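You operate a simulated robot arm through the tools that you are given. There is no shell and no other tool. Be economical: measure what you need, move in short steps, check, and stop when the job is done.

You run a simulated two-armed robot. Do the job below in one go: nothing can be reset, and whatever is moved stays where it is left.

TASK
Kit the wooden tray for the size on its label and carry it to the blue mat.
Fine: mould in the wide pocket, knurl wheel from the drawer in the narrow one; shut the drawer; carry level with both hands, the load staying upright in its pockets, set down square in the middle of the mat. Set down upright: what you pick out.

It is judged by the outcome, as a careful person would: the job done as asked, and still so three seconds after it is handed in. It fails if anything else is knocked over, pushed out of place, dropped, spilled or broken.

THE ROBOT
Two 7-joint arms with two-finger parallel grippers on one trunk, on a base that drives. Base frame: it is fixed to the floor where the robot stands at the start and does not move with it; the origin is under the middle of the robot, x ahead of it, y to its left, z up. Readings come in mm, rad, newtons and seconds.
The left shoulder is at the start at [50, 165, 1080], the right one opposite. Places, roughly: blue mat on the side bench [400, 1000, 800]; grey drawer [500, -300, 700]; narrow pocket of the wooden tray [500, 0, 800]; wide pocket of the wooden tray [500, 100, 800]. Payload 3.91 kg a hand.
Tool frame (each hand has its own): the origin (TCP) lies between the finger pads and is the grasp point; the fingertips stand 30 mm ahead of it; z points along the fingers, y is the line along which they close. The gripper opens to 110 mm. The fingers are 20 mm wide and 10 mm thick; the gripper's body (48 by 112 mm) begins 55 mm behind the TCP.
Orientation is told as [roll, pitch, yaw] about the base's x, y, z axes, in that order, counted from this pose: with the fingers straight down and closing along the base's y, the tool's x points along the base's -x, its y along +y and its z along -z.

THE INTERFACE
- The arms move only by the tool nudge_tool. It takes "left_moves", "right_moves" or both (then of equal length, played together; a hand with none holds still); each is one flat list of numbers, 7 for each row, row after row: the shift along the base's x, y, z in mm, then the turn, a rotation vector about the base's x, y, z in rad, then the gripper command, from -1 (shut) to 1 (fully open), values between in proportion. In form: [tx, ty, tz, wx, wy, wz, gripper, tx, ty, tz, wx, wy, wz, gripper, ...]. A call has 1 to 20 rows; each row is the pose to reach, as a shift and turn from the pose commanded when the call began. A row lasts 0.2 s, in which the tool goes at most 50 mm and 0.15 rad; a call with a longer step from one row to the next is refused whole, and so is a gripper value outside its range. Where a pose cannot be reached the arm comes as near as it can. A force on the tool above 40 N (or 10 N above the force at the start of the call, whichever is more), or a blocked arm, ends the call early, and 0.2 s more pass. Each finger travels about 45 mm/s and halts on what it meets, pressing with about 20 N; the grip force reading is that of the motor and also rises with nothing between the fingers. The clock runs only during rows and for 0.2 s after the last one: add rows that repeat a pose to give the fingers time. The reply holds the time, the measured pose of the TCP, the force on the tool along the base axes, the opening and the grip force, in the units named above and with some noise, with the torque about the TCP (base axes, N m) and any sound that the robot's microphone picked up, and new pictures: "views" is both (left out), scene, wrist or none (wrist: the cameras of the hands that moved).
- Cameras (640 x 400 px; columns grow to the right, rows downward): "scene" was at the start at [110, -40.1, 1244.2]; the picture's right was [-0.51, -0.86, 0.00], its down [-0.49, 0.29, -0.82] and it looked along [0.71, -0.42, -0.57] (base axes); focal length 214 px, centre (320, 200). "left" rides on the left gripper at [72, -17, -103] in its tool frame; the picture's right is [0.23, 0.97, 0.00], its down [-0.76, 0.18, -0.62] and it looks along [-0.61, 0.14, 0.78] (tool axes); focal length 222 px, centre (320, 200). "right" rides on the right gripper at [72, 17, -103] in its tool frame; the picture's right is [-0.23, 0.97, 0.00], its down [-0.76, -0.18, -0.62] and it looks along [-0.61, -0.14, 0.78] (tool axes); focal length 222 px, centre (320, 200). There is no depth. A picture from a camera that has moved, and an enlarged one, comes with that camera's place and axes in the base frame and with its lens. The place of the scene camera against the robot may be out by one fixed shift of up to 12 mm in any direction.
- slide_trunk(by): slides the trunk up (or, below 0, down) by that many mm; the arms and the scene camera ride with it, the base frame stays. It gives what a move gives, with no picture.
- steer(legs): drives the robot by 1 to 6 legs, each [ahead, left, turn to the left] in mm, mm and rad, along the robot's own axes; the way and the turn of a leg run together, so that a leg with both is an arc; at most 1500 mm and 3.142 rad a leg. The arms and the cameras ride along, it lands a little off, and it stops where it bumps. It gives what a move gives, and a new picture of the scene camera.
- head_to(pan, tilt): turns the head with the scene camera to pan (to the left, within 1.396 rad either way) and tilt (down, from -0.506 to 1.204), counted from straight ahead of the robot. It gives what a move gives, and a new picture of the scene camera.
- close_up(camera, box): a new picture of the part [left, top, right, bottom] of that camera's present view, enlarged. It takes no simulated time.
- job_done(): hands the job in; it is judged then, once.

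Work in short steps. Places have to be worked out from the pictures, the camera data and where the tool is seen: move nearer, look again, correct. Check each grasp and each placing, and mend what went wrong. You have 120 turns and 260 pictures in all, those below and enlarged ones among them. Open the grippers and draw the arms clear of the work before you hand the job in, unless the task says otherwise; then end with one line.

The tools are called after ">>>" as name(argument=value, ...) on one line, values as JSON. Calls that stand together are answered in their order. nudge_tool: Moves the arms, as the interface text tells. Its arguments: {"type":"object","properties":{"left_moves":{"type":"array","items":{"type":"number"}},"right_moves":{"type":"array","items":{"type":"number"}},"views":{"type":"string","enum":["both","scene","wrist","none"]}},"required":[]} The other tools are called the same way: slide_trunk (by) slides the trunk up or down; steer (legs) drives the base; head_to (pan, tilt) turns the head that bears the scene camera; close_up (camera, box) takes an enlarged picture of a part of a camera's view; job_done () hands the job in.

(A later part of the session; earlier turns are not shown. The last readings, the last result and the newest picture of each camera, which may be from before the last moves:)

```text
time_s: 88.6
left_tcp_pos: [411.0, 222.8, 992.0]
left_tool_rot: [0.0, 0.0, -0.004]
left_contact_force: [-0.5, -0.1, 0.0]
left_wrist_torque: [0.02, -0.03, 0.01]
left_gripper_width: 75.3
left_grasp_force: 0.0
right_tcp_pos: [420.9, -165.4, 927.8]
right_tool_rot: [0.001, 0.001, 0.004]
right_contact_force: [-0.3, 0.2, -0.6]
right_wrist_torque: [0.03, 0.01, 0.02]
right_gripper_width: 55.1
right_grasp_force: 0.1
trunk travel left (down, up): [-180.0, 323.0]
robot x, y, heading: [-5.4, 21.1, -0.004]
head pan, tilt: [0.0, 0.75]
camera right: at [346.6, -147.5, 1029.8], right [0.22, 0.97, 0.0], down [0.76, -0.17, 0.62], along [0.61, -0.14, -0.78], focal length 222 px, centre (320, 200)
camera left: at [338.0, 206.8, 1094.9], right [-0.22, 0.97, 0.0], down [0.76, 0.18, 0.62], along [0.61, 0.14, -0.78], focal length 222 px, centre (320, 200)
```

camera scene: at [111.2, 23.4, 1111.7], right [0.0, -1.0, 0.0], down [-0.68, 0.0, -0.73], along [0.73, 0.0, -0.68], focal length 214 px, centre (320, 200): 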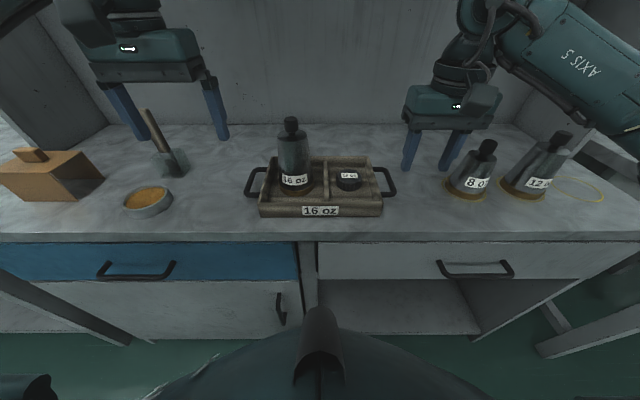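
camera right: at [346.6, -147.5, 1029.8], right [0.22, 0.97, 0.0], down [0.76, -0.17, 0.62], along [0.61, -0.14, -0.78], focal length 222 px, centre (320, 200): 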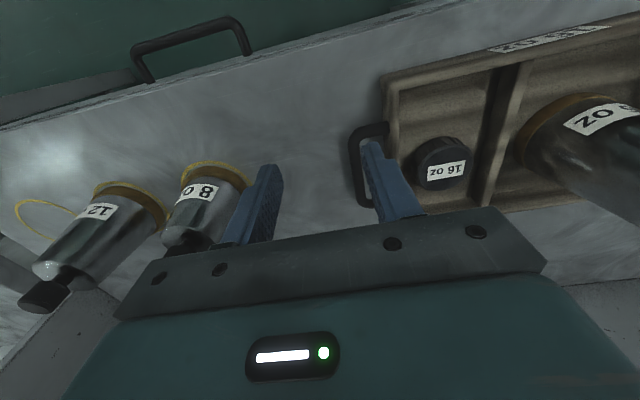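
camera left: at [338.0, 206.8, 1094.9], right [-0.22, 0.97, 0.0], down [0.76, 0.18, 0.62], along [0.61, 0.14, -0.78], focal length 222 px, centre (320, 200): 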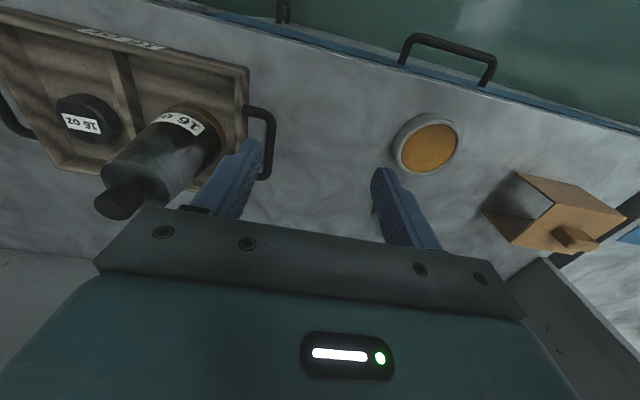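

Both handles are visible. I enlarge them to fix bar position, gap and height.

>>> close_up(camera="right", box=[310, 90, 470, 220])

>>> close_up(camera="left", box=[190, 80, 350, 210])

>>> close_up(camera="scene", box=[230, 110, 410, 230])

```text
3.08 times, centred on (390, 155) of right
camera zoom: at [346.6, -147.5, 1029.8], right [0.22, 0.97, 0.0], down [0.76, -0.17, 0.62], along [0.61, -0.14, -0.78], focal length 684 px, centre (105, 338)
```

zoom: 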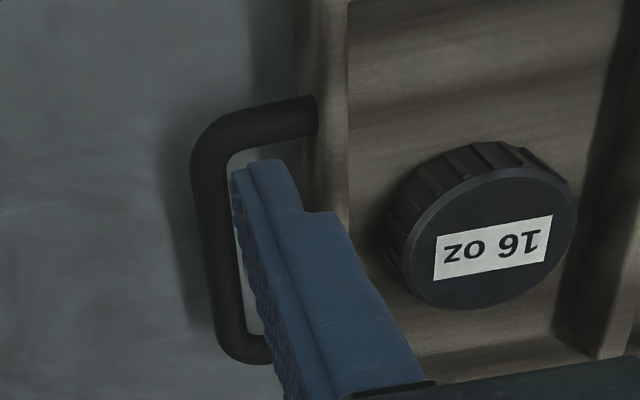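

```text
3.08 times, centred on (270, 145) of left
camera zoom: at [338.0, 206.8, 1094.9], right [-0.22, 0.97, 0.0], down [0.76, 0.18, 0.62], along [0.61, 0.14, -0.78], focal length 684 px, centre (474, 369)
```

zoom: 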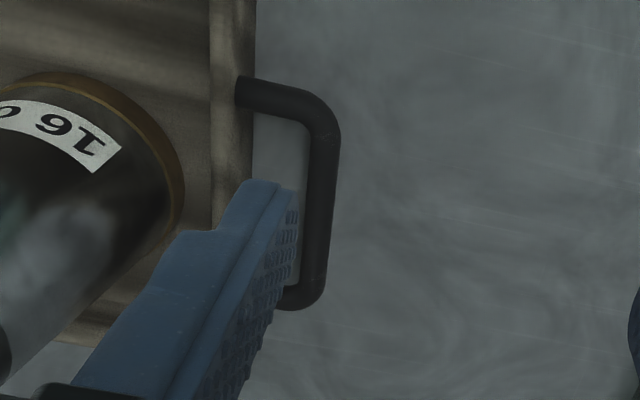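

```text
3.33 times, centred on (320, 170) of scene
camera zoom: at [111.2, 23.5, 1111.7], right [0.0, -1.0, 0.0], down [-0.68, 0.0, -0.73], along [0.73, 0.0, -0.68], focal length 715 px, centre (320, 300)
```

zoom: 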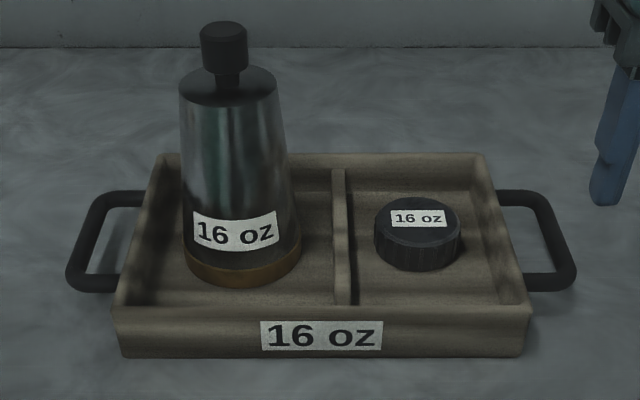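

Bars: left at y≈170, right at y≈-136.5, mid x≈487, height about 810–818. I bring both hands above the bars with a 28 mm opening and check.

>>> nudge_tool(left_moves=[25, -10, -10, 0, 0, 0, -0.3, 50, -25, -20, 0, 0, 0, -0.49, 76, -40, -40, 0, 0, 0, -0.49, 76, -52, -70, 0, 0, 0, -0.49, 76, -52, -90, 0, 0, 0, -0.49], right_moves=[20, 5, 0, 0, 0, 0, -0.3, 40, 10, 0, 0, 0, 0, -0.49, 66, 20, -10, 0, 0, 0, -0.49, 66, 29, -20, 0, 0, -0.004, -0.49, 66, 29, -28, 0, 0, -0.004, -0.49], views="both")

>>> close_up(camera="left", box=[210, 80, 430, 240])

>>> close_up(camera="right", box=[210, 80, 430, 240])

```text
time_s: 89.8
left_tcp_pos: [485.5, 171.4, 901.7]
left_tool_rot: [-0.001, 0.0, -0.002]
left_contact_force: [0.7, 0.0, 0.6]
left_wrist_torque: [0.01, -0.04, -0.01]
left_gripper_width: 27.9
left_grasp_force: 0.0
right_tcp_pos: [484.6, -134.7, 899.1]
right_tool_rot: [-0.002, 0.0, 0.001]
right_contact_force: [-0.1, 0.5, -1.0]
right_wrist_torque: [0.01, -0.03, 0.0]
right_gripper_width: 27.9
right_grasp_force: 0.0
trunk travel left (down, up): [-180.0, 323.0]
robot x, y, heading: [-7.3, 19.0, 0.001]
head pan, tilt: [0.0, 0.75]
camera scene: at [111.3, 23.5, 1111.7], right [0.0, -1.0, 0.0], down [-0.68, 0.0, -0.73], along [0.73, 0.0, -0.68], focal length 214 px, centre (320, 200)
camera right: at [412.3, -117.6, 1001.7], right [0.23, 0.97, 0.0], down [0.76, -0.18, 0.62], along [0.61, -0.14, -0.78], focal length 222 px, centre (320, 200)
camera left: at [414.1, 155.6, 1004.6], right [-0.22, 0.97, 0.0], down [0.76, 0.18, 0.62], along [0.61, 0.14, -0.78], focal length 222 px, centre (320, 200)
```

scene: 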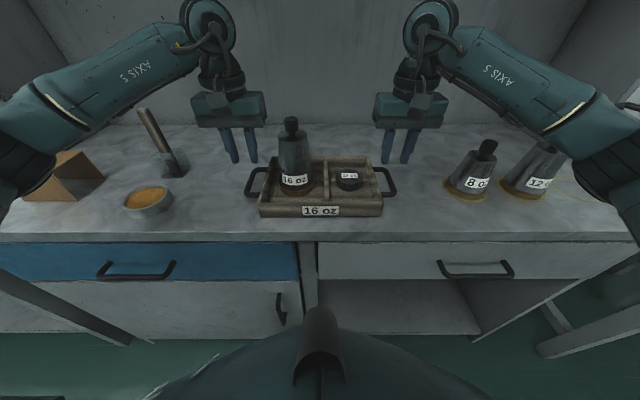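
right: 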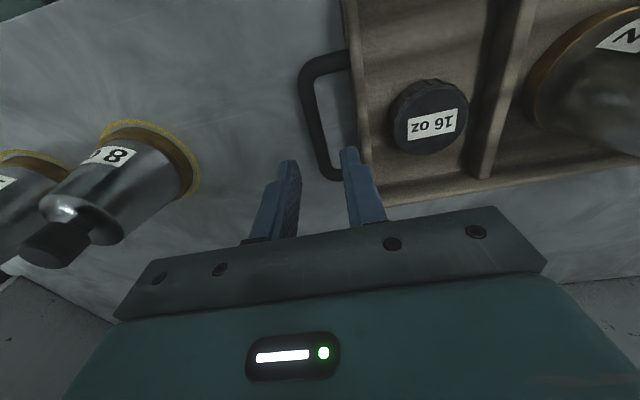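
left: 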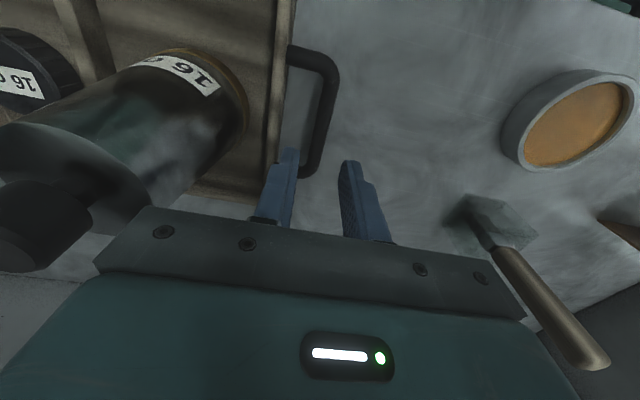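

```text
2.50 times, centred on (320, 160) of left
camera zoom: at [414.1, 155.6, 1004.6], right [-0.22, 0.97, 0.0], down [0.76, 0.18, 0.62], along [0.61, 0.14, -0.78], focal length 555 px, centre (320, 300)
```

zoom: 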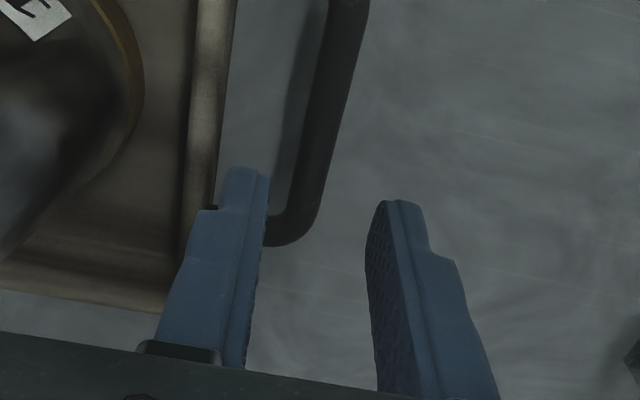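

```text
2.50 times, centred on (320, 160) of right
camera zoom: at [412.3, -117.6, 1001.7], right [0.23, 0.97, 0.0], down [0.76, -0.18, 0.62], along [0.61, -0.14, -0.78], focal length 555 px, centre (320, 300)
```

zoom: 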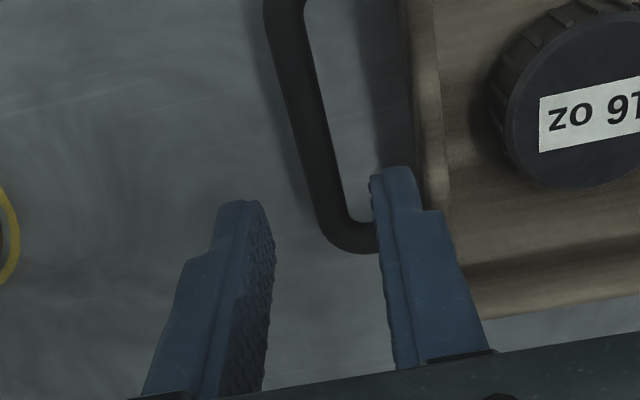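

Bars at y≈173 (left) and -137 (right); both hands straddle them well. I correct 1–2 mm and lower both to z≈845.

>>> nudge_tool(left_moves=[1, 1, -20, 0, 0, 0, -0.49, 1, 1, -40, 0, 0, 0, -0.49, 1, 1, -57, 0, 0, 0, -0.49], right_moves=[2, -1.5, -20, 0, 0, 0, -0.49, 2, -1.5, -40, 0, 0, 0, -0.49, 2, -1.5, -54, 0, 0, 0, -0.49], views="wrist")

>>> close_up(camera="left", box=[210, 80, 430, 240])

>>> close_up(camera="right", box=[210, 80, 430, 240])

>>> close_up(camera="scene", box=[220, 90, 420, 230])

```text
time_s: 90.6
left_tcp_pos: [486.6, 172.5, 844.8]
left_tool_rot: [0.0, -0.001, -0.001]
left_contact_force: [0.4, -1.1, 0.4]
left_wrist_torque: [0.01, -0.01, 0.02]
left_gripper_width: 27.5
left_grasp_force: 0.0
right_tcp_pos: [487.4, -136.9, 844.3]
right_tool_rot: [0.0, 0.002, 0.0]
right_contact_force: [-0.3, -0.2, 0.3]
right_wrist_torque: [-0.02, -0.03, 0.0]
right_gripper_width: 28.2
right_grasp_force: 0.0
trunk travel left (down, up): [-180.0, 323.0]
robot x, y, heading: [-3.0, 18.4, -0.001]
head pan, tilt: [0.0, 0.75]
camera right: at [414.2, -119.3, 947.4], right [0.23, 0.97, 0.0], down [0.76, -0.18, 0.62], along [0.61, -0.14, -0.78], focal length 222 px, centre (320, 200)
camera left: at [414.5, 156.0, 948.3], right [-0.22, 0.97, 0.0], down [0.76, 0.18, 0.62], along [0.61, 0.14, -0.78], focal length 222 px, centre (320, 200)
```

right: 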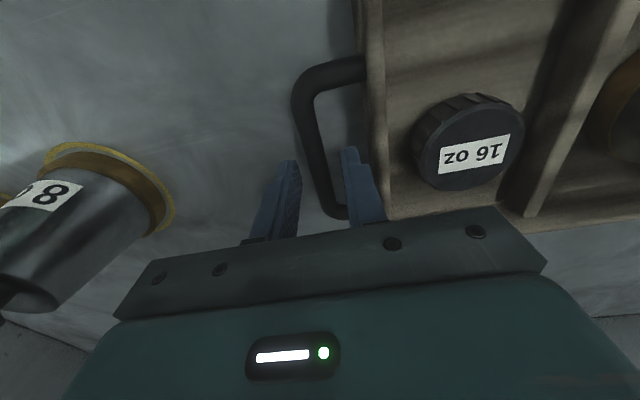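
left: 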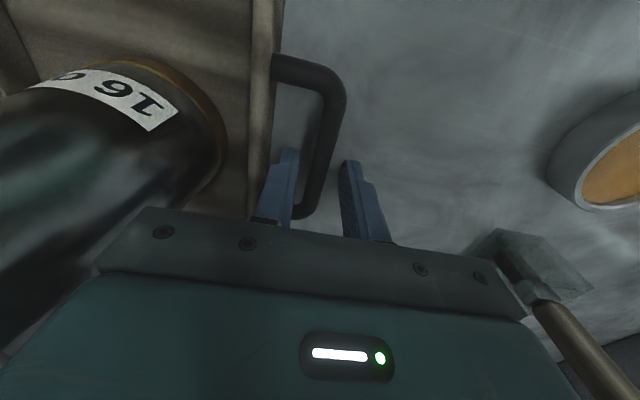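

```text
2.50 times, centred on (320, 160) of left
camera zoom: at [414.5, 156.0, 948.3], right [-0.22, 0.97, 0.0], down [0.76, 0.18, 0.62], along [0.61, 0.14, -0.78], focal length 555 px, centre (320, 300)
```

zoom: 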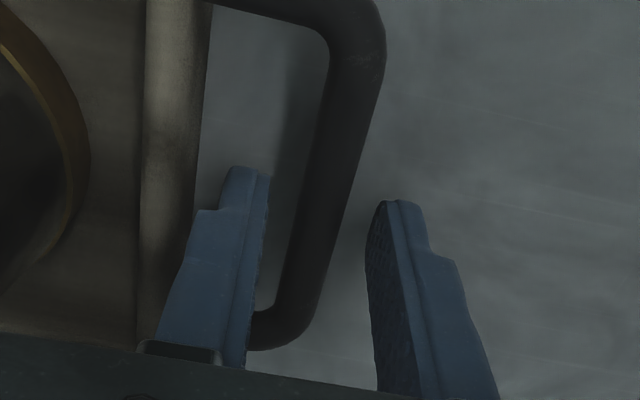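

```text
2.50 times, centred on (320, 160) of right
camera zoom: at [414.2, -119.3, 947.4], right [0.23, 0.97, 0.0], down [0.76, -0.18, 0.62], along [0.61, -0.14, -0.78], focal length 555 px, centre (320, 300)
```

zoom: 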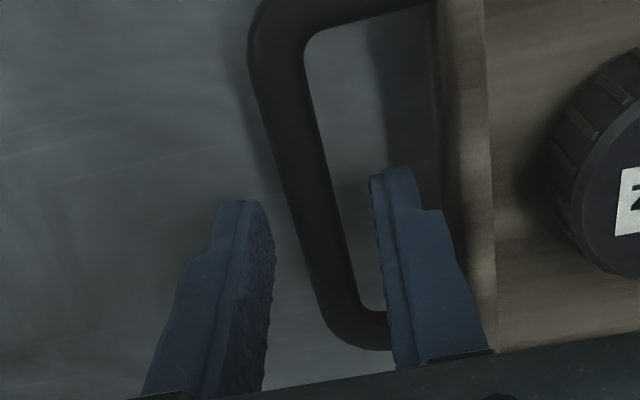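

```text
2.86 times, centred on (320, 160) of scene
camera zoom: at [111.3, 23.5, 1111.7], right [0.0, -1.0, 0.0], down [-0.68, 0.0, -0.73], along [0.73, 0.0, -0.68], focal length 613 px, centre (320, 314)
```

zoom: 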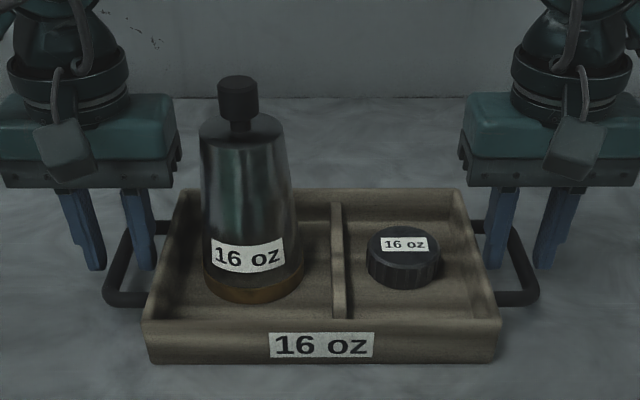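

The bars sit around z≈823, between the fingers. I lower another 11 mm and close both grippers gently.

>>> nudge_tool(left_moves=[0, 0, -6, 0, 0, 0, -0.49, 0, 0, -11, 0, 0, 0, -0.49, 0, 0, -11, 0, 0, 0, -0.7, 0, 0, -11, 0, 0, 0, -0.85, 0, 0, -11, 0, 0, 0, -1, 0, 0, -11, 0, 0, 0, -1, 0, 0, -11, 0, 0, 0, -1], right_moves=[0, 0, -6, 0, 0, 0, -0.49, 0, 0, -11, 0, 0, 0, -0.49, 0, 0, -11, 0, 0, 0, -0.7, 0, 0, -11, 0, 0, 0, -0.85, 0, 0, -11, 0, 0, 0, -1, 0, 0, -11, 0, 0, 0, -1, 0, 0, -11, 0, 0, 0, -1], views="wrist")

>>> close_up(camera="scene", box=[220, 90, 420, 230])

```text
time_s: 92.2
left_tcp_pos: [486.5, 168.9, 833.9]
left_tool_rot: [-0.005, -0.002, -0.005]
left_contact_force: [1.6, -23.1, -0.6]
left_wrist_torque: [-0.16, -0.01, -0.25]
left_gripper_width: 11.9
left_grasp_force: 20.1
right_tcp_pos: [487.3, -135.9, 834.1]
right_tool_rot: [0.003, 0.003, 0.004]
right_contact_force: [3.1, 18.8, -1.1]
right_wrist_torque: [0.16, -0.15, 0.33]
right_gripper_width: 12.0
right_grasp_force: 20.4
trunk travel left (down, up): [-180.0, 323.0]
robot x, y, heading: [-4.0, 14.7, -0.007]
head pan, tilt: [0.0, 0.75]
camera right: at [414.5, -119.1, 936.9], right [0.22, 0.97, 0.0], down [0.76, -0.18, 0.62], along [0.61, -0.14, -0.78], focal length 222 px, centre (320, 200)
camera left: at [414.7, 154.6, 937.6], right [-0.22, 0.98, 0.0], down [0.76, 0.18, 0.62], along [0.61, 0.13, -0.78], focal length 222 px, centre (320, 200)
```

right: 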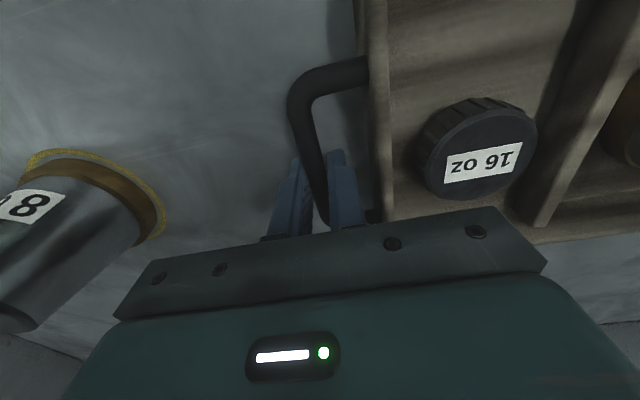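
left: 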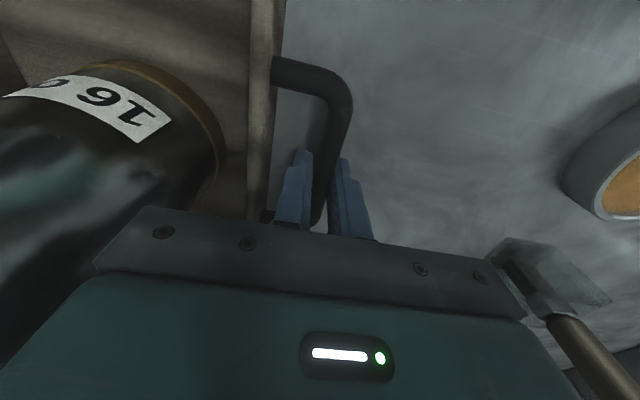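

```text
2.86 times, centred on (320, 160) of scene
camera zoom: at [111.6, 23.3, 1111.6], right [0.0, -1.0, 0.0], down [-0.68, 0.0, -0.73], along [0.73, 0.0, -0.68], focal length 613 px, centre (320, 314)
```

zoom: 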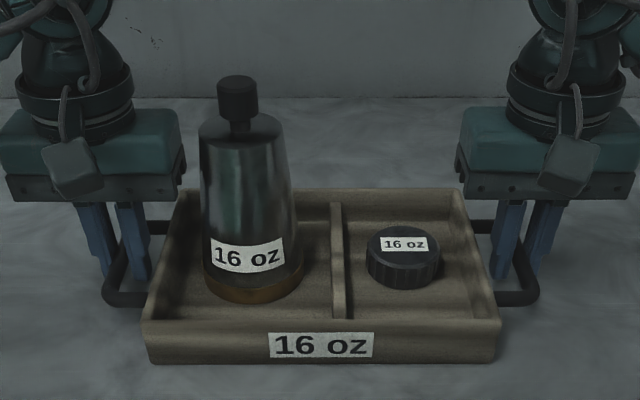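

Both handles are gripped (12 mm). The hands pull sideways against each other by about 20 N, so I relax that first.

>>> nudge_tool(left_moves=[0, -2, 0, 0, 0, 0, -1, 0, -3.5, 0, 0, 0, 0, -1, 0, -3.5, 0, 0, 0, 0, -1], right_moves=[0, 0.5, 0, 0, 0, 0, -1, 0, 1, 0, 0, 0, 0, -1, 0, 1, 0, 0, 0, 0, -1], views="none")

>>> slide_trunk(by=15)

>>> close_up(camera="scene", box=[180, 80, 460, 260])

```text
time_s: 93.0
left_tcp_pos: [487.2, 170.3, 833.7]
left_tool_rot: [0.0, -0.001, 0.001]
left_contact_force: [-0.4, -3.6, 4.5]
left_wrist_torque: [-0.02, -0.05, -0.39]
left_gripper_width: 11.8
left_grasp_force: 20.4
right_tcp_pos: [486.9, -135.6, 834.7]
right_tool_rot: [-0.003, 0.002, 0.0]
right_contact_force: [-0.6, 9.2, -0.1]
right_wrist_torque: [0.11, -0.18, 0.42]
right_gripper_width: 11.9
right_grasp_force: 20.2
trunk travel left (down, up): [-180.0, 323.0]
robot x, y, heading: [-8.2, 22.3, -0.001]
head pan, tilt: [0.0, 0.75]
```

```text
time_s: 93.7
left_tcp_pos: [488.6, 168.8, 847.1]
left_tool_rot: [0.003, 0.005, -0.001]
left_contact_force: [0.4, -1.3, -9.4]
left_wrist_torque: [0.01, -0.21, -0.34]
left_gripper_width: 11.6
left_grasp_force: 20.2
right_tcp_pos: [488.6, -137.0, 848.0]
right_tool_rot: [-0.002, 0.005, -0.002]
right_contact_force: [0.3, 0.8, -7.6]
right_wrist_torque: [-0.01, 0.21, 0.4]
right_gripper_width: 12.0
right_grasp_force: 20.3
trunk travel left (down, up): [-195.0, 308.0]
robot x, y, heading: [-5.8, 16.8, -0.003]
head pan, tilt: [0.0, 0.75]
```

```text
2.22 times, centred on (320, 170) of scene
camera zoom: at [112.7, 23.4, 1126.4], right [0.0, -1.0, 0.0], down [-0.68, 0.0, -0.73], along [0.73, 0.0, -0.68], focal length 477 px, centre (320, 267)
```

zoom: 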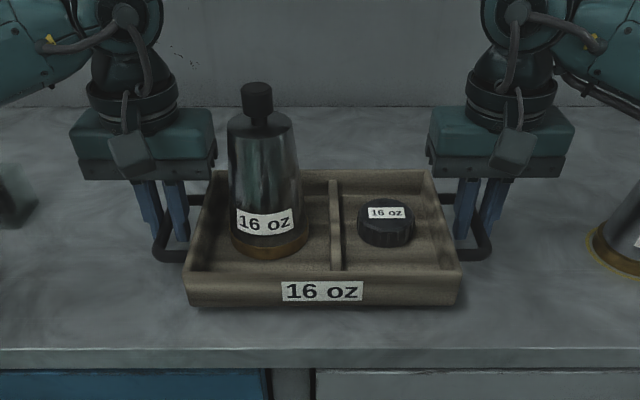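

The tray is up and level. I raise it a bit more, then look left toward the mat.

>>> slide_trunk(by=45)

>>> steer(legs=[[-260, 0, 0]])

>>> head_to(pan=0.9, tilt=0.6)

```text
time_s: 94.5
left_tcp_pos: [487.9, 169.4, 892.3]
left_tool_rot: [0.002, 0.003, -0.001]
left_contact_force: [0.2, 6.5, -9.2]
left_wrist_torque: [0.04, 0.11, -0.32]
left_gripper_width: 11.9
left_grasp_force: 20.4
right_tcp_pos: [488.1, -137.7, 894.3]
right_tool_rot: [-0.001, 0.003, -0.001]
right_contact_force: [0.0, -6.4, -7.8]
right_wrist_torque: [-0.04, -0.1, 0.39]
right_gripper_width: 11.8
right_grasp_force: 19.9
trunk travel left (down, up): [-240.0, 263.0]
robot x, y, heading: [-6.7, 19.8, -0.001]
head pan, tilt: [0.0, 0.75]
```

```text
time_s: 96.4
left_tcp_pos: [230.2, 169.8, 892.5]
left_tool_rot: [0.0, 0.002, -0.001]
left_contact_force: [0.3, 18.0, -8.5]
left_wrist_torque: [0.13, -0.02, -0.32]
left_gripper_width: 11.6
left_grasp_force: 20.3
right_tcp_pos: [230.9, -137.5, 893.8]
right_tool_rot: [-0.003, 0.004, -0.002]
right_contact_force: [-0.1, -18.6, -7.3]
right_wrist_torque: [-0.15, -0.04, 0.44]
right_gripper_width: 11.7
right_grasp_force: 19.7
trunk travel left (down, up): [-240.0, 263.0]
robot x, y, heading: [-263.4, 21.3, -0.005]
head pan, tilt: [0.0, 0.75]
camera scene: at [-144.9, 24.2, 1171.6], right [0.0, -1.0, 0.0], down [-0.68, 0.0, -0.73], along [0.73, 0.0, -0.68], focal length 214 px, centre (320, 200)
```

scene: 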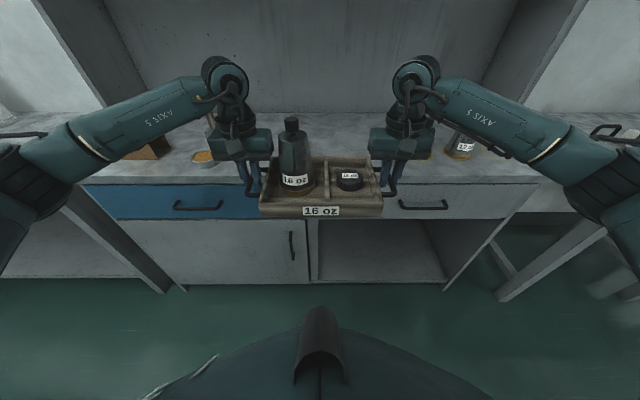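

```text
time_s: 97.6
left_tcp_pos: [230.6, 170.4, 892.8]
left_tool_rot: [0.002, 0.002, -0.002]
left_contact_force: [-0.4, 0.6, -9.0]
left_wrist_torque: [0.0, 0.02, -0.37]
left_gripper_width: 11.8
left_grasp_force: 20.1
right_tcp_pos: [231.2, -135.5, 893.8]
right_tool_rot: [-0.001, 0.003, -0.001]
right_contact_force: [0.5, -1.4, -6.6]
right_wrist_torque: [0.01, -0.03, 0.4]
right_gripper_width: 11.8
right_grasp_force: 19.7
trunk travel left (down, up): [-240.0, 263.0]
robot x, y, heading: [-265.0, 19.5, -0.003]
head pan, tilt: [0.901, 0.6]
camera scene: at [-172.3, 93.5, 1184.4], right [0.78, -0.62, 0.0], down [-0.35, -0.44, -0.82], along [0.51, 0.64, -0.57], focal length 214 px, centre (320, 200)
```

scene: 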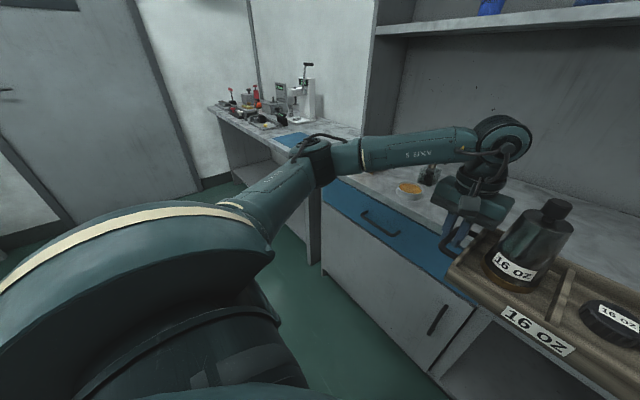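

The way left is clear in front of the benches. I drive 600 mm left with the tray and look at the mat.

>>> steer(legs=[[0, 600, 0]])

>>> head_to(pan=0.35, tilt=0.5)

```text
time_s: 101.0
left_tcp_pos: [230.9, 768.9, 892.6]
left_tool_rot: [0.0, 0.001, -0.001]
left_contact_force: [0.3, 2.7, -9.0]
left_wrist_torque: [0.04, 0.08, -0.36]
left_gripper_width: 12.0
left_grasp_force: 20.3
right_tcp_pos: [231.9, 464.1, 893.4]
right_tool_rot: [-0.002, 0.004, 0.001]
right_contact_force: [0.0, -3.2, -7.7]
right_wrist_torque: [-0.01, -0.1, 0.43]
right_gripper_width: 11.8
right_grasp_force: 19.7
trunk travel left (down, up): [-240.0, 263.0]
robot x, y, heading: [-261.4, 618.8, 0.002]
head pan, tilt: [0.901, 0.6]
camera scene: at [-171.3, 692.0, 1184.4], right [0.78, -0.62, 0.0], down [-0.35, -0.44, -0.82], along [0.51, 0.65, -0.57], focal length 214 px, centre (320, 200)
```

scene: 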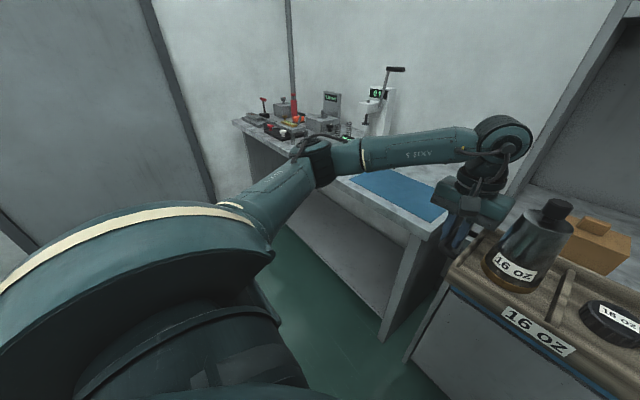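

```text
time_s: 102.0
left_tcp_pos: [231.7, 768.2, 892.5]
left_tool_rot: [0.002, 0.001, 0.001]
left_contact_force: [0.1, 1.0, -8.3]
left_wrist_torque: [0.04, -0.03, -0.33]
left_gripper_width: 11.7
left_grasp_force: 20.2
right_tcp_pos: [232.6, 461.9, 893.4]
right_tool_rot: [-0.001, 0.005, 0.001]
right_contact_force: [-0.2, -1.5, -8.7]
right_wrist_torque: [0.0, 0.0, 0.44]
right_gripper_width: 11.8
right_grasp_force: 20.5
trunk travel left (down, up): [-240.0, 263.0]
robot x, y, heading: [-259.7, 614.5, 0.002]
head pan, tilt: [0.351, 0.499]
camera scene: at [-140.8, 653.9, 1193.5], right [0.34, -0.94, 0.0], down [-0.45, -0.16, -0.88], along [0.82, 0.3, -0.48], focal length 214 px, centre (320, 200)
```

scene: 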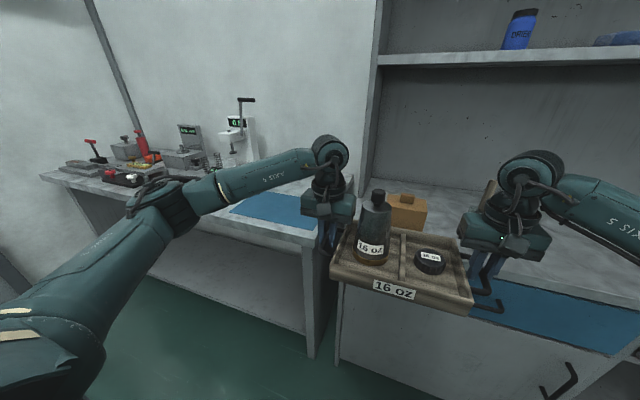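

The mat lies on the side bench ahead-left. I drive another 385 mm left and look straight ahead.

>>> steer(legs=[[0, 385, 0]])

>>> head_to(pan=0.0, tilt=0.6)

>>> close_up(camera="left", box=[0, 0, 640, 400])

>>> close_up(camera="right", box=[0, 0, 640, 400])

```text
time_s: 104.4
left_tcp_pos: [231.7, 1153.7, 891.8]
left_tool_rot: [0.0, 0.001, 0.001]
left_contact_force: [0.0, 1.0, -9.0]
left_wrist_torque: [0.02, 0.06, -0.33]
left_gripper_width: 11.6
left_grasp_force: 19.5
right_tcp_pos: [233.4, 848.2, 893.3]
right_tool_rot: [-0.002, 0.004, -0.001]
right_contact_force: [-0.8, -1.4, -8.9]
right_wrist_torque: [0.01, -0.07, 0.4]
right_gripper_width: 12.0
right_grasp_force: 20.3
trunk travel left (down, up): [-240.0, 263.0]
robot x, y, heading: [-260.2, 1003.0, 0.003]
head pan, tilt: [0.351, 0.499]
camera scene: at [-140.5, 1039.0, 1193.5], right [0.34, -0.94, 0.0], down [-0.45, -0.16, -0.88], along [0.82, 0.3, -0.48], focal length 214 px, centre (320, 200)
```

scene: 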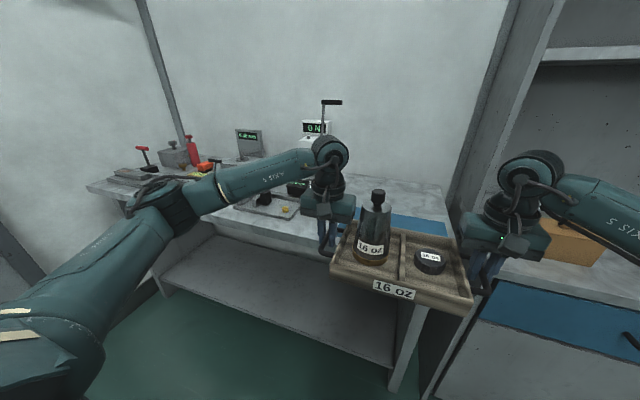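

```text
time_s: 105.2
left_tcp_pos: [232.4, 1152.8, 892.1]
left_tool_rot: [0.001, 0.002, 0.001]
left_contact_force: [-0.3, 1.0, -7.8]
left_wrist_torque: [0.02, -0.05, -0.29]
left_gripper_width: 11.6
left_grasp_force: 19.9
right_tcp_pos: [234.0, 848.5, 893.7]
right_tool_rot: [-0.002, 0.005, 0.0]
right_contact_force: [-1.7, -1.4, -8.3]
right_wrist_torque: [-0.03, -0.01, 0.43]
right_gripper_width: 11.9
right_grasp_force: 19.9
trunk travel left (down, up): [-240.0, 263.0]
robot x, y, heading: [-256.9, 1003.3, -0.001]
head pan, tilt: [0.0, 0.6]
camera scene: at [-137.6, 1007.6, 1184.4], right [0.0, -1.0, 0.0], down [-0.57, 0.0, -0.82], along [0.82, 0.0, -0.57], focal length 214 px, centre (320, 200)
```

scene: 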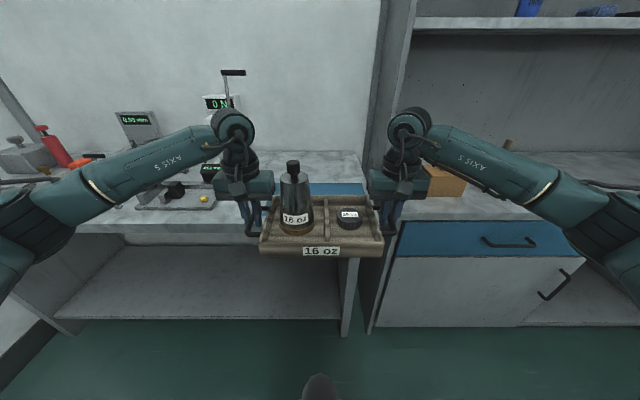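

```text
1.00 times, centred on (320, 200) of left
camera zoom: at [159.9, 1137.3, 996.0], right [-0.23, 0.97, 0.0], down [0.76, 0.18, 0.62], along [0.6, 0.14, -0.78], focal length 222 px, centre (320, 200)
```

zoom: 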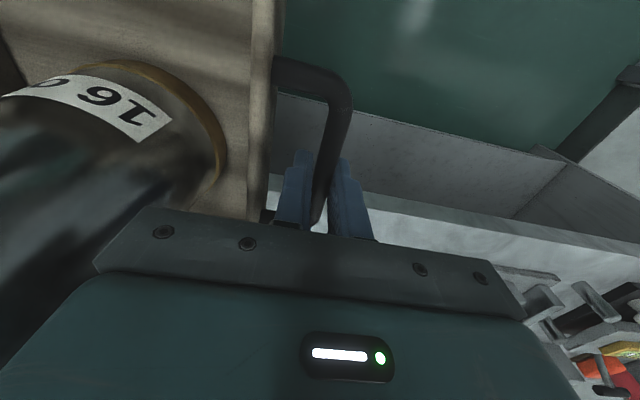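

```text
1.00 times, centred on (320, 200) of right
camera zoom: at [160.7, 865.6, 995.6], right [0.23, 0.97, 0.0], down [0.76, -0.18, 0.62], along [0.6, -0.14, -0.78], focal length 222 px, centre (320, 200)
```

zoom: 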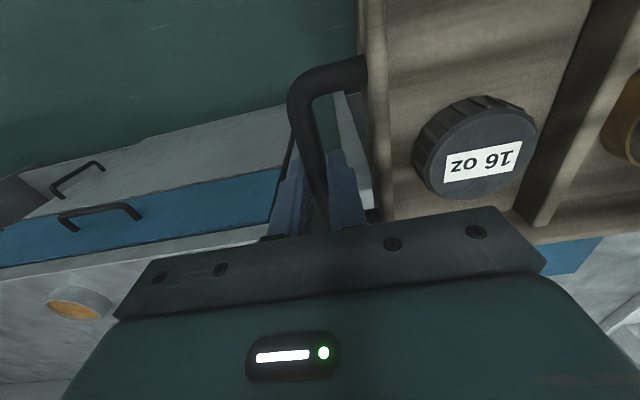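

Tray is level and loaded. The mat seems to span about x 362–540, y 850–1185. I drive forward partway and use the wrist cameras to see its edges around the tray.

>>> steer(legs=[[150, 0, 0]])

>>> close_up(camera="left", box=[0, 0, 640, 400])

>>> close_up(camera="right", box=[0, 0, 640, 400])

```text
time_s: 106.6
left_tcp_pos: [380.1, 1154.3, 892.0]
left_tool_rot: [0.001, 0.003, 0.002]
left_contact_force: [1.0, 0.5, -9.6]
left_wrist_torque: [0.0, 0.01, -0.33]
left_gripper_width: 11.8
left_grasp_force: 20.5
right_tcp_pos: [380.6, 848.8, 893.8]
right_tool_rot: [-0.002, 0.006, 0.002]
right_contact_force: [-1.1, -0.9, -7.3]
right_wrist_torque: [0.01, -0.05, 0.42]
right_gripper_width: 11.8
right_grasp_force: 20.0
trunk travel left (down, up): [-240.0, 263.0]
robot x, y, heading: [-110.6, 1000.2, 0.002]
head pan, tilt: [0.0, 0.6]
camera scene: at [10.8, 1007.7, 1184.3], right [0.0, -1.0, 0.0], down [-0.57, 0.0, -0.82], along [0.82, 0.0, -0.57], focal length 214 px, centre (320, 200)
```

scene: 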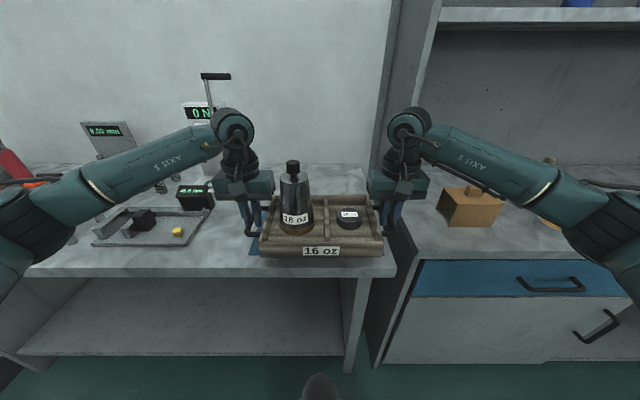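

```text
1.00 times, centred on (320, 200) of left
camera zoom: at [308.0, 1137.9, 995.8], right [-0.23, 0.97, 0.0], down [0.76, 0.18, 0.62], along [0.6, 0.14, -0.78], focal length 222 px, centre (320, 200)
```

zoom: 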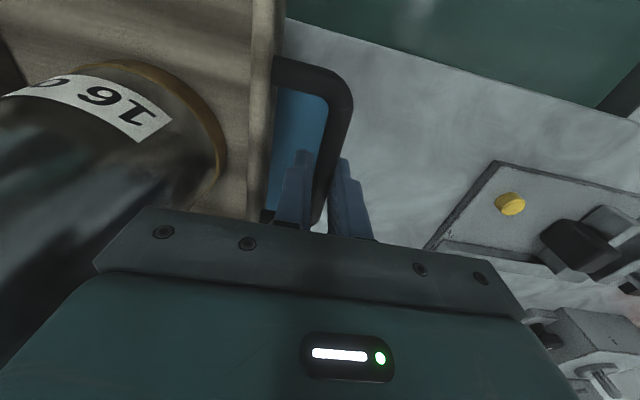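

```text
1.00 times, centred on (320, 200) of right
camera zoom: at [309.1, 866.2, 995.5], right [0.23, 0.97, 0.0], down [0.76, -0.17, 0.62], along [0.6, -0.14, -0.78], focal length 222 px, centre (320, 200)
```

zoom: 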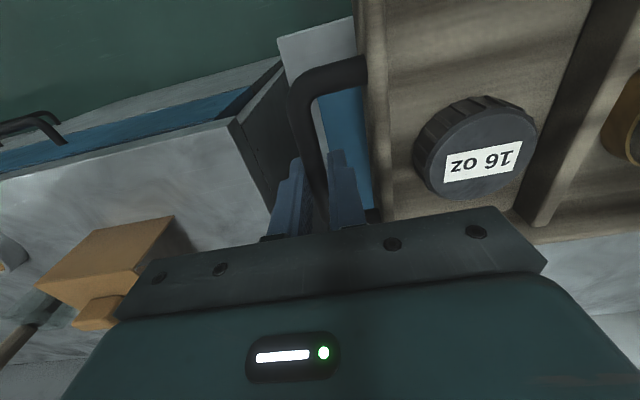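

I enlarge both wrist views around the handles to find the mat's edges.

>>> close_up(camera="left", box=[250, 20, 410, 220])

>>> close_up(camera="right", box=[230, 20, 390, 220])

>>> close_up(camera="scene", box=[220, 160, 420, 290])

```text
2.00 times, centred on (330, 120) of left
camera zoom: at [308.0, 1137.9, 995.8], right [-0.23, 0.97, 0.0], down [0.76, 0.18, 0.62], along [0.6, 0.14, -0.78], focal length 444 px, centre (300, 360)
```

zoom: 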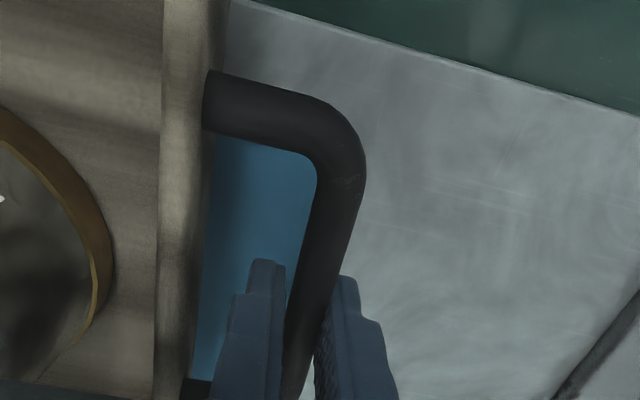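

```text
2.00 times, centred on (310, 120) of right
camera zoom: at [309.1, 866.2, 995.5], right [0.23, 0.97, 0.0], down [0.76, -0.17, 0.62], along [0.6, -0.14, -0.78], focal length 444 px, centre (340, 360)
```

zoom: 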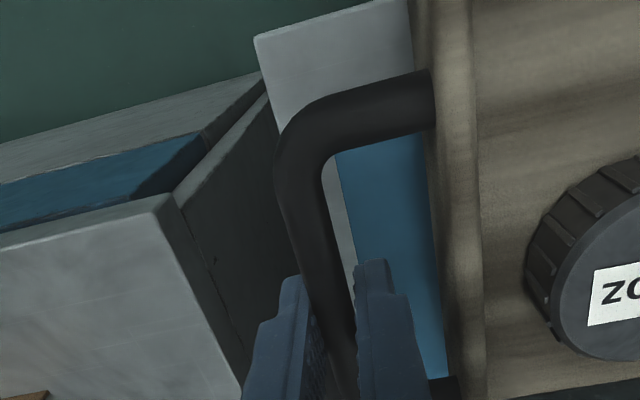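

```text
3.08 times, centred on (320, 225) of scene
camera zoom: at [10.8, 1007.7, 1184.3], right [0.0, -1.0, 0.0], down [-0.57, 0.0, -0.82], along [0.82, 0.0, -0.57], focal length 660 px, centre (320, 123)
```

zoom: 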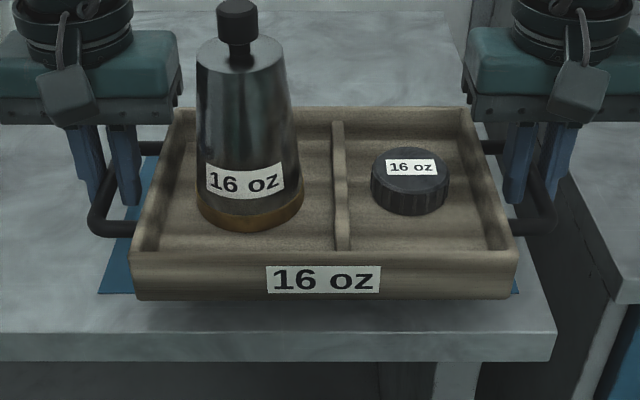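

Mat right edge is at y≈852, left ≈1174 (centre y≈1013). Its near edge is hidden under the handle arm, so I back up 45 mm to see it.

>>> steer(legs=[[-45, 0, 0]])

>>> close_up(camera="left", box=[250, 20, 410, 220])

>>> close_up(camera="right", box=[230, 20, 390, 220])

>>> close_up(camera="scene", box=[200, 140, 440, 290])

```text
time_s: 107.5
left_tcp_pos: [334.2, 1153.9, 891.0]
left_tool_rot: [0.001, 0.001, 0.003]
left_contact_force: [0.1, 1.7, -9.6]
left_wrist_torque: [0.01, -0.03, -0.28]
left_gripper_width: 11.7
left_grasp_force: 20.4
right_tcp_pos: [335.8, 848.7, 893.4]
right_tool_rot: [-0.002, 0.003, 0.0]
right_contact_force: [0.0, -1.5, -7.2]
right_wrist_torque: [-0.06, 0.01, 0.42]
right_gripper_width: 11.8
right_grasp_force: 20.3
trunk travel left (down, up): [-240.0, 263.0]
robot x, y, heading: [-156.0, 1002.6, -0.0]
head pan, tilt: [0.0, 0.6]
camera scene: at [-35.4, 1007.7, 1184.5], right [0.0, -1.0, 0.0], down [-0.57, 0.0, -0.82], along [0.82, 0.0, -0.57], focal length 214 px, centre (320, 200)
```

scene: 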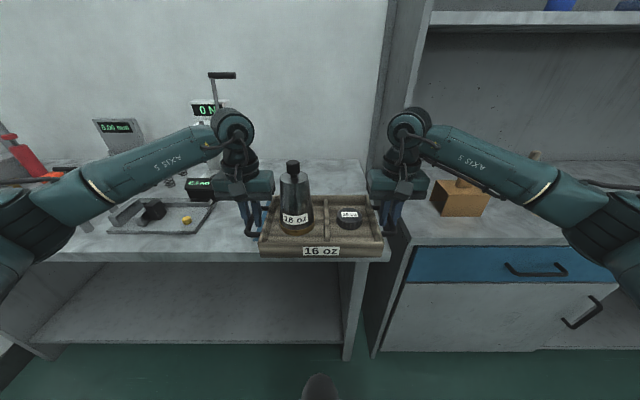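

```text
2.00 times, centred on (330, 120) of left
camera zoom: at [262.1, 1137.8, 996.1], right [-0.23, 0.97, 0.0], down [0.76, 0.18, 0.62], along [0.61, 0.14, -0.78], focal length 444 px, centre (300, 360)
```

zoom: 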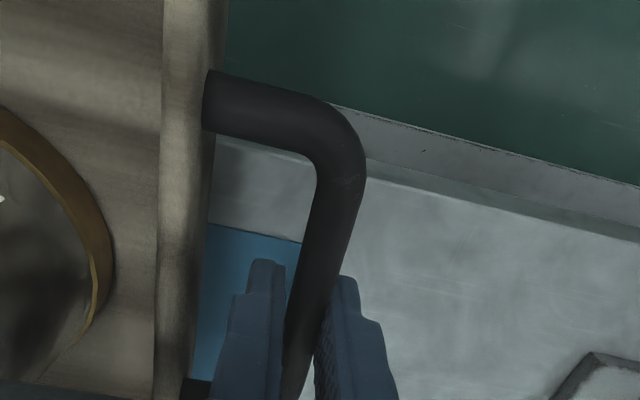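

```text
2.00 times, centred on (310, 120) of right
camera zoom: at [263.1, 866.1, 995.8], right [0.23, 0.97, 0.0], down [0.76, -0.17, 0.62], along [0.6, -0.14, -0.78], focal length 444 px, centre (340, 360)
```

zoom: 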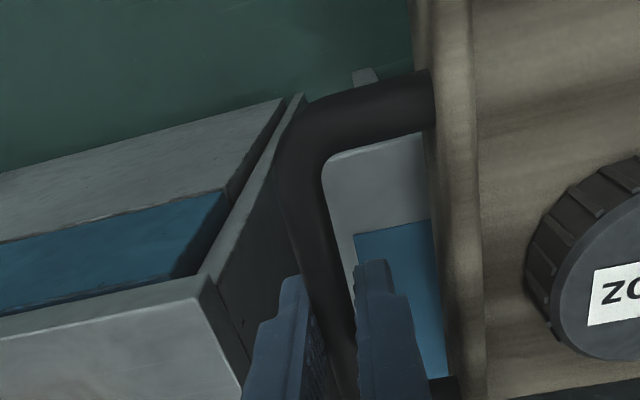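

```text
2.67 times, centred on (320, 215) of scene
camera zoom: at [-35.4, 1007.7, 1184.5], right [0.0, -1.0, 0.0], down [-0.57, 0.0, -0.82], along [0.82, 0.0, -0.57], focal length 572 px, centre (320, 160)
```

zoom: 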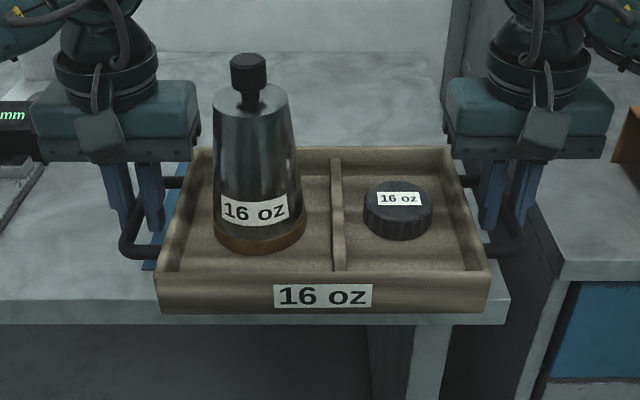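

Near edge at x≈347.5, square to the bench. For the far edge I back up 100 mm and enlarge the strip visible beyond the tray.

>>> steer(legs=[[-130, 0, 0]])

>>> close_up(camera="scene", box=[270, 160, 400, 230])

```text
time_s: 108.8
left_tcp_pos: [205.5, 1154.4, 892.5]
left_tool_rot: [0.002, 0.002, 0.001]
left_contact_force: [0.7, 0.4, -8.7]
left_wrist_torque: [-0.01, 0.02, -0.29]
left_gripper_width: 11.6
left_grasp_force: 20.0
right_tcp_pos: [206.9, 849.1, 893.7]
right_tool_rot: [-0.001, 0.002, 0.002]
right_contact_force: [-0.5, -0.7, -8.0]
right_wrist_torque: [0.02, -0.04, 0.4]
right_gripper_width: 11.7
right_grasp_force: 19.4
trunk travel left (down, up): [-240.0, 263.0]
robot x, y, heading: [-288.3, 1003.9, 0.003]
head pan, tilt: [0.0, 0.6]
camera scene: at [-164.3, 1007.5, 1184.5], right [0.0, -1.0, 0.0], down [-0.57, 0.0, -0.82], along [0.82, 0.0, -0.57], focal length 214 px, centre (320, 200)
```

scene: 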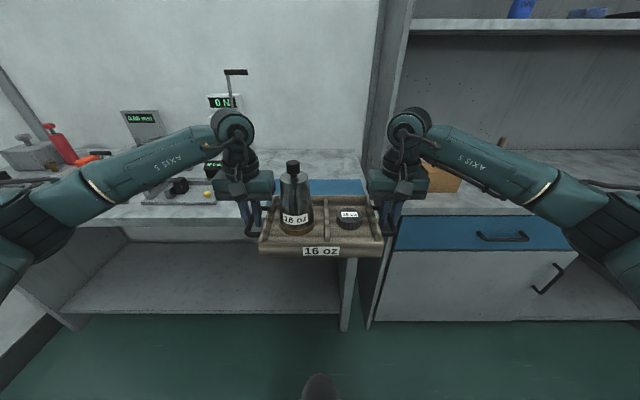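

```text
4.92 times, centred on (335, 195) of scene
camera zoom: at [-164.3, 1007.5, 1184.5], right [0.0, -1.0, 0.0], down [-0.57, 0.0, -0.82], along [0.82, 0.0, -0.57], focal length 1056 px, centre (246, 225)
```

zoom: 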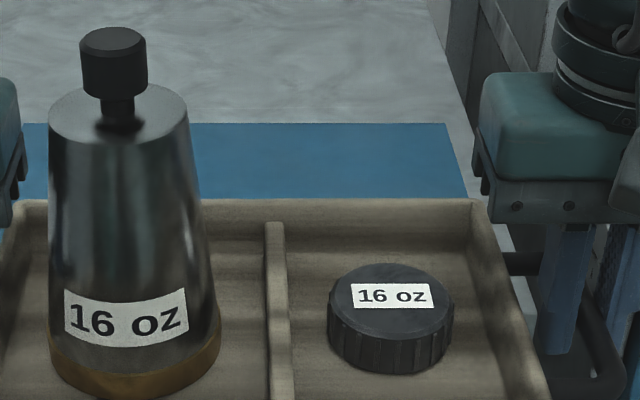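

Far edge at x≈538, so the mat centre is about (442, 1012.5); the tray centre lies about 5 mm short of the grip line. I need +242 mm in x and +11 mm in y.

>>> steer(legs=[[0, 11, 0], [242, 0, 0]])

>>> close_up(camera="left", box=[250, 20, 410, 220])

>>> close_up(camera="right", box=[230, 20, 390, 220])

>>> close_up(camera="scene", box=[210, 140, 430, 290])

```text
time_s: 110.9
left_tcp_pos: [447.4, 1167.2, 893.1]
left_tool_rot: [0.002, 0.004, 0.003]
left_contact_force: [0.9, 0.1, -8.8]
left_wrist_torque: [0.04, 0.01, -0.32]
left_gripper_width: 11.9
left_grasp_force: 19.7
right_tcp_pos: [449.3, 861.0, 893.1]
right_tool_rot: [-0.002, 0.005, 0.003]
right_contact_force: [0.4, -0.9, -7.7]
right_wrist_torque: [0.02, -0.04, 0.4]
right_gripper_width: 11.7
right_grasp_force: 19.9
trunk travel left (down, up): [-240.0, 263.0]
robot x, y, heading: [-43.7, 1011.0, 0.005]
head pan, tilt: [0.0, 0.6]
camera scene: at [78.2, 1019.1, 1184.3], right [0.0, -1.0, 0.0], down [-0.57, 0.0, -0.82], along [0.82, 0.0, -0.57], focal length 214 px, centre (320, 200)
```

scene: 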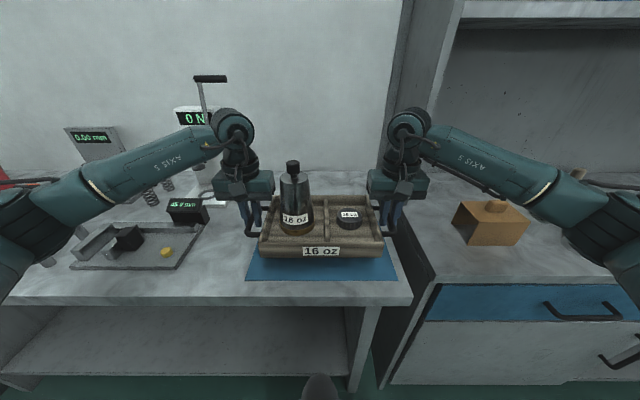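

```text
2.00 times, centred on (330, 120) of left
camera zoom: at [375.2, 1149.8, 995.5], right [-0.23, 0.97, 0.0], down [0.76, 0.18, 0.62], along [0.6, 0.14, -0.78], focal length 444 px, centre (300, 360)
```

zoom: 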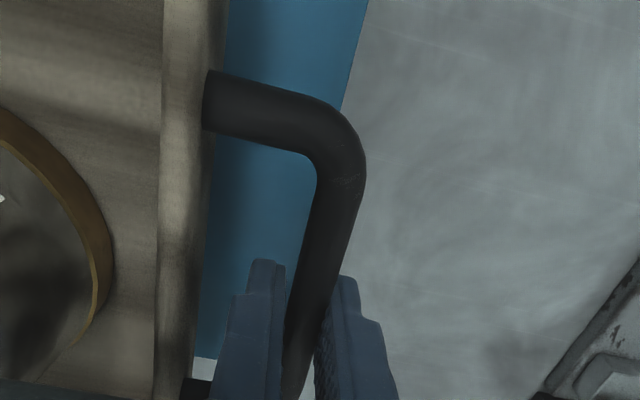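

```text
2.00 times, centred on (310, 120) of right
camera zoom: at [376.8, 878.2, 995.2], right [0.22, 0.97, 0.0], down [0.77, -0.17, 0.62], along [0.6, -0.14, -0.78], focal length 444 px, centre (340, 360)
```

zoom: 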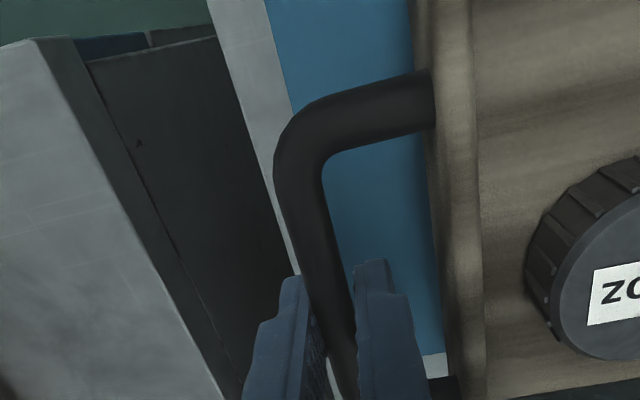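

```text
2.67 times, centred on (320, 215) of scene
camera zoom: at [78.2, 1019.1, 1184.3], right [0.0, -1.0, 0.0], down [-0.57, 0.0, -0.82], along [0.82, 0.0, -0.57], focal length 572 px, centre (320, 160)
```

zoom: 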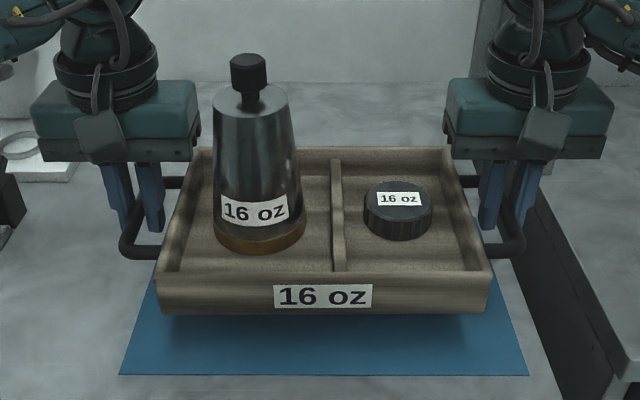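

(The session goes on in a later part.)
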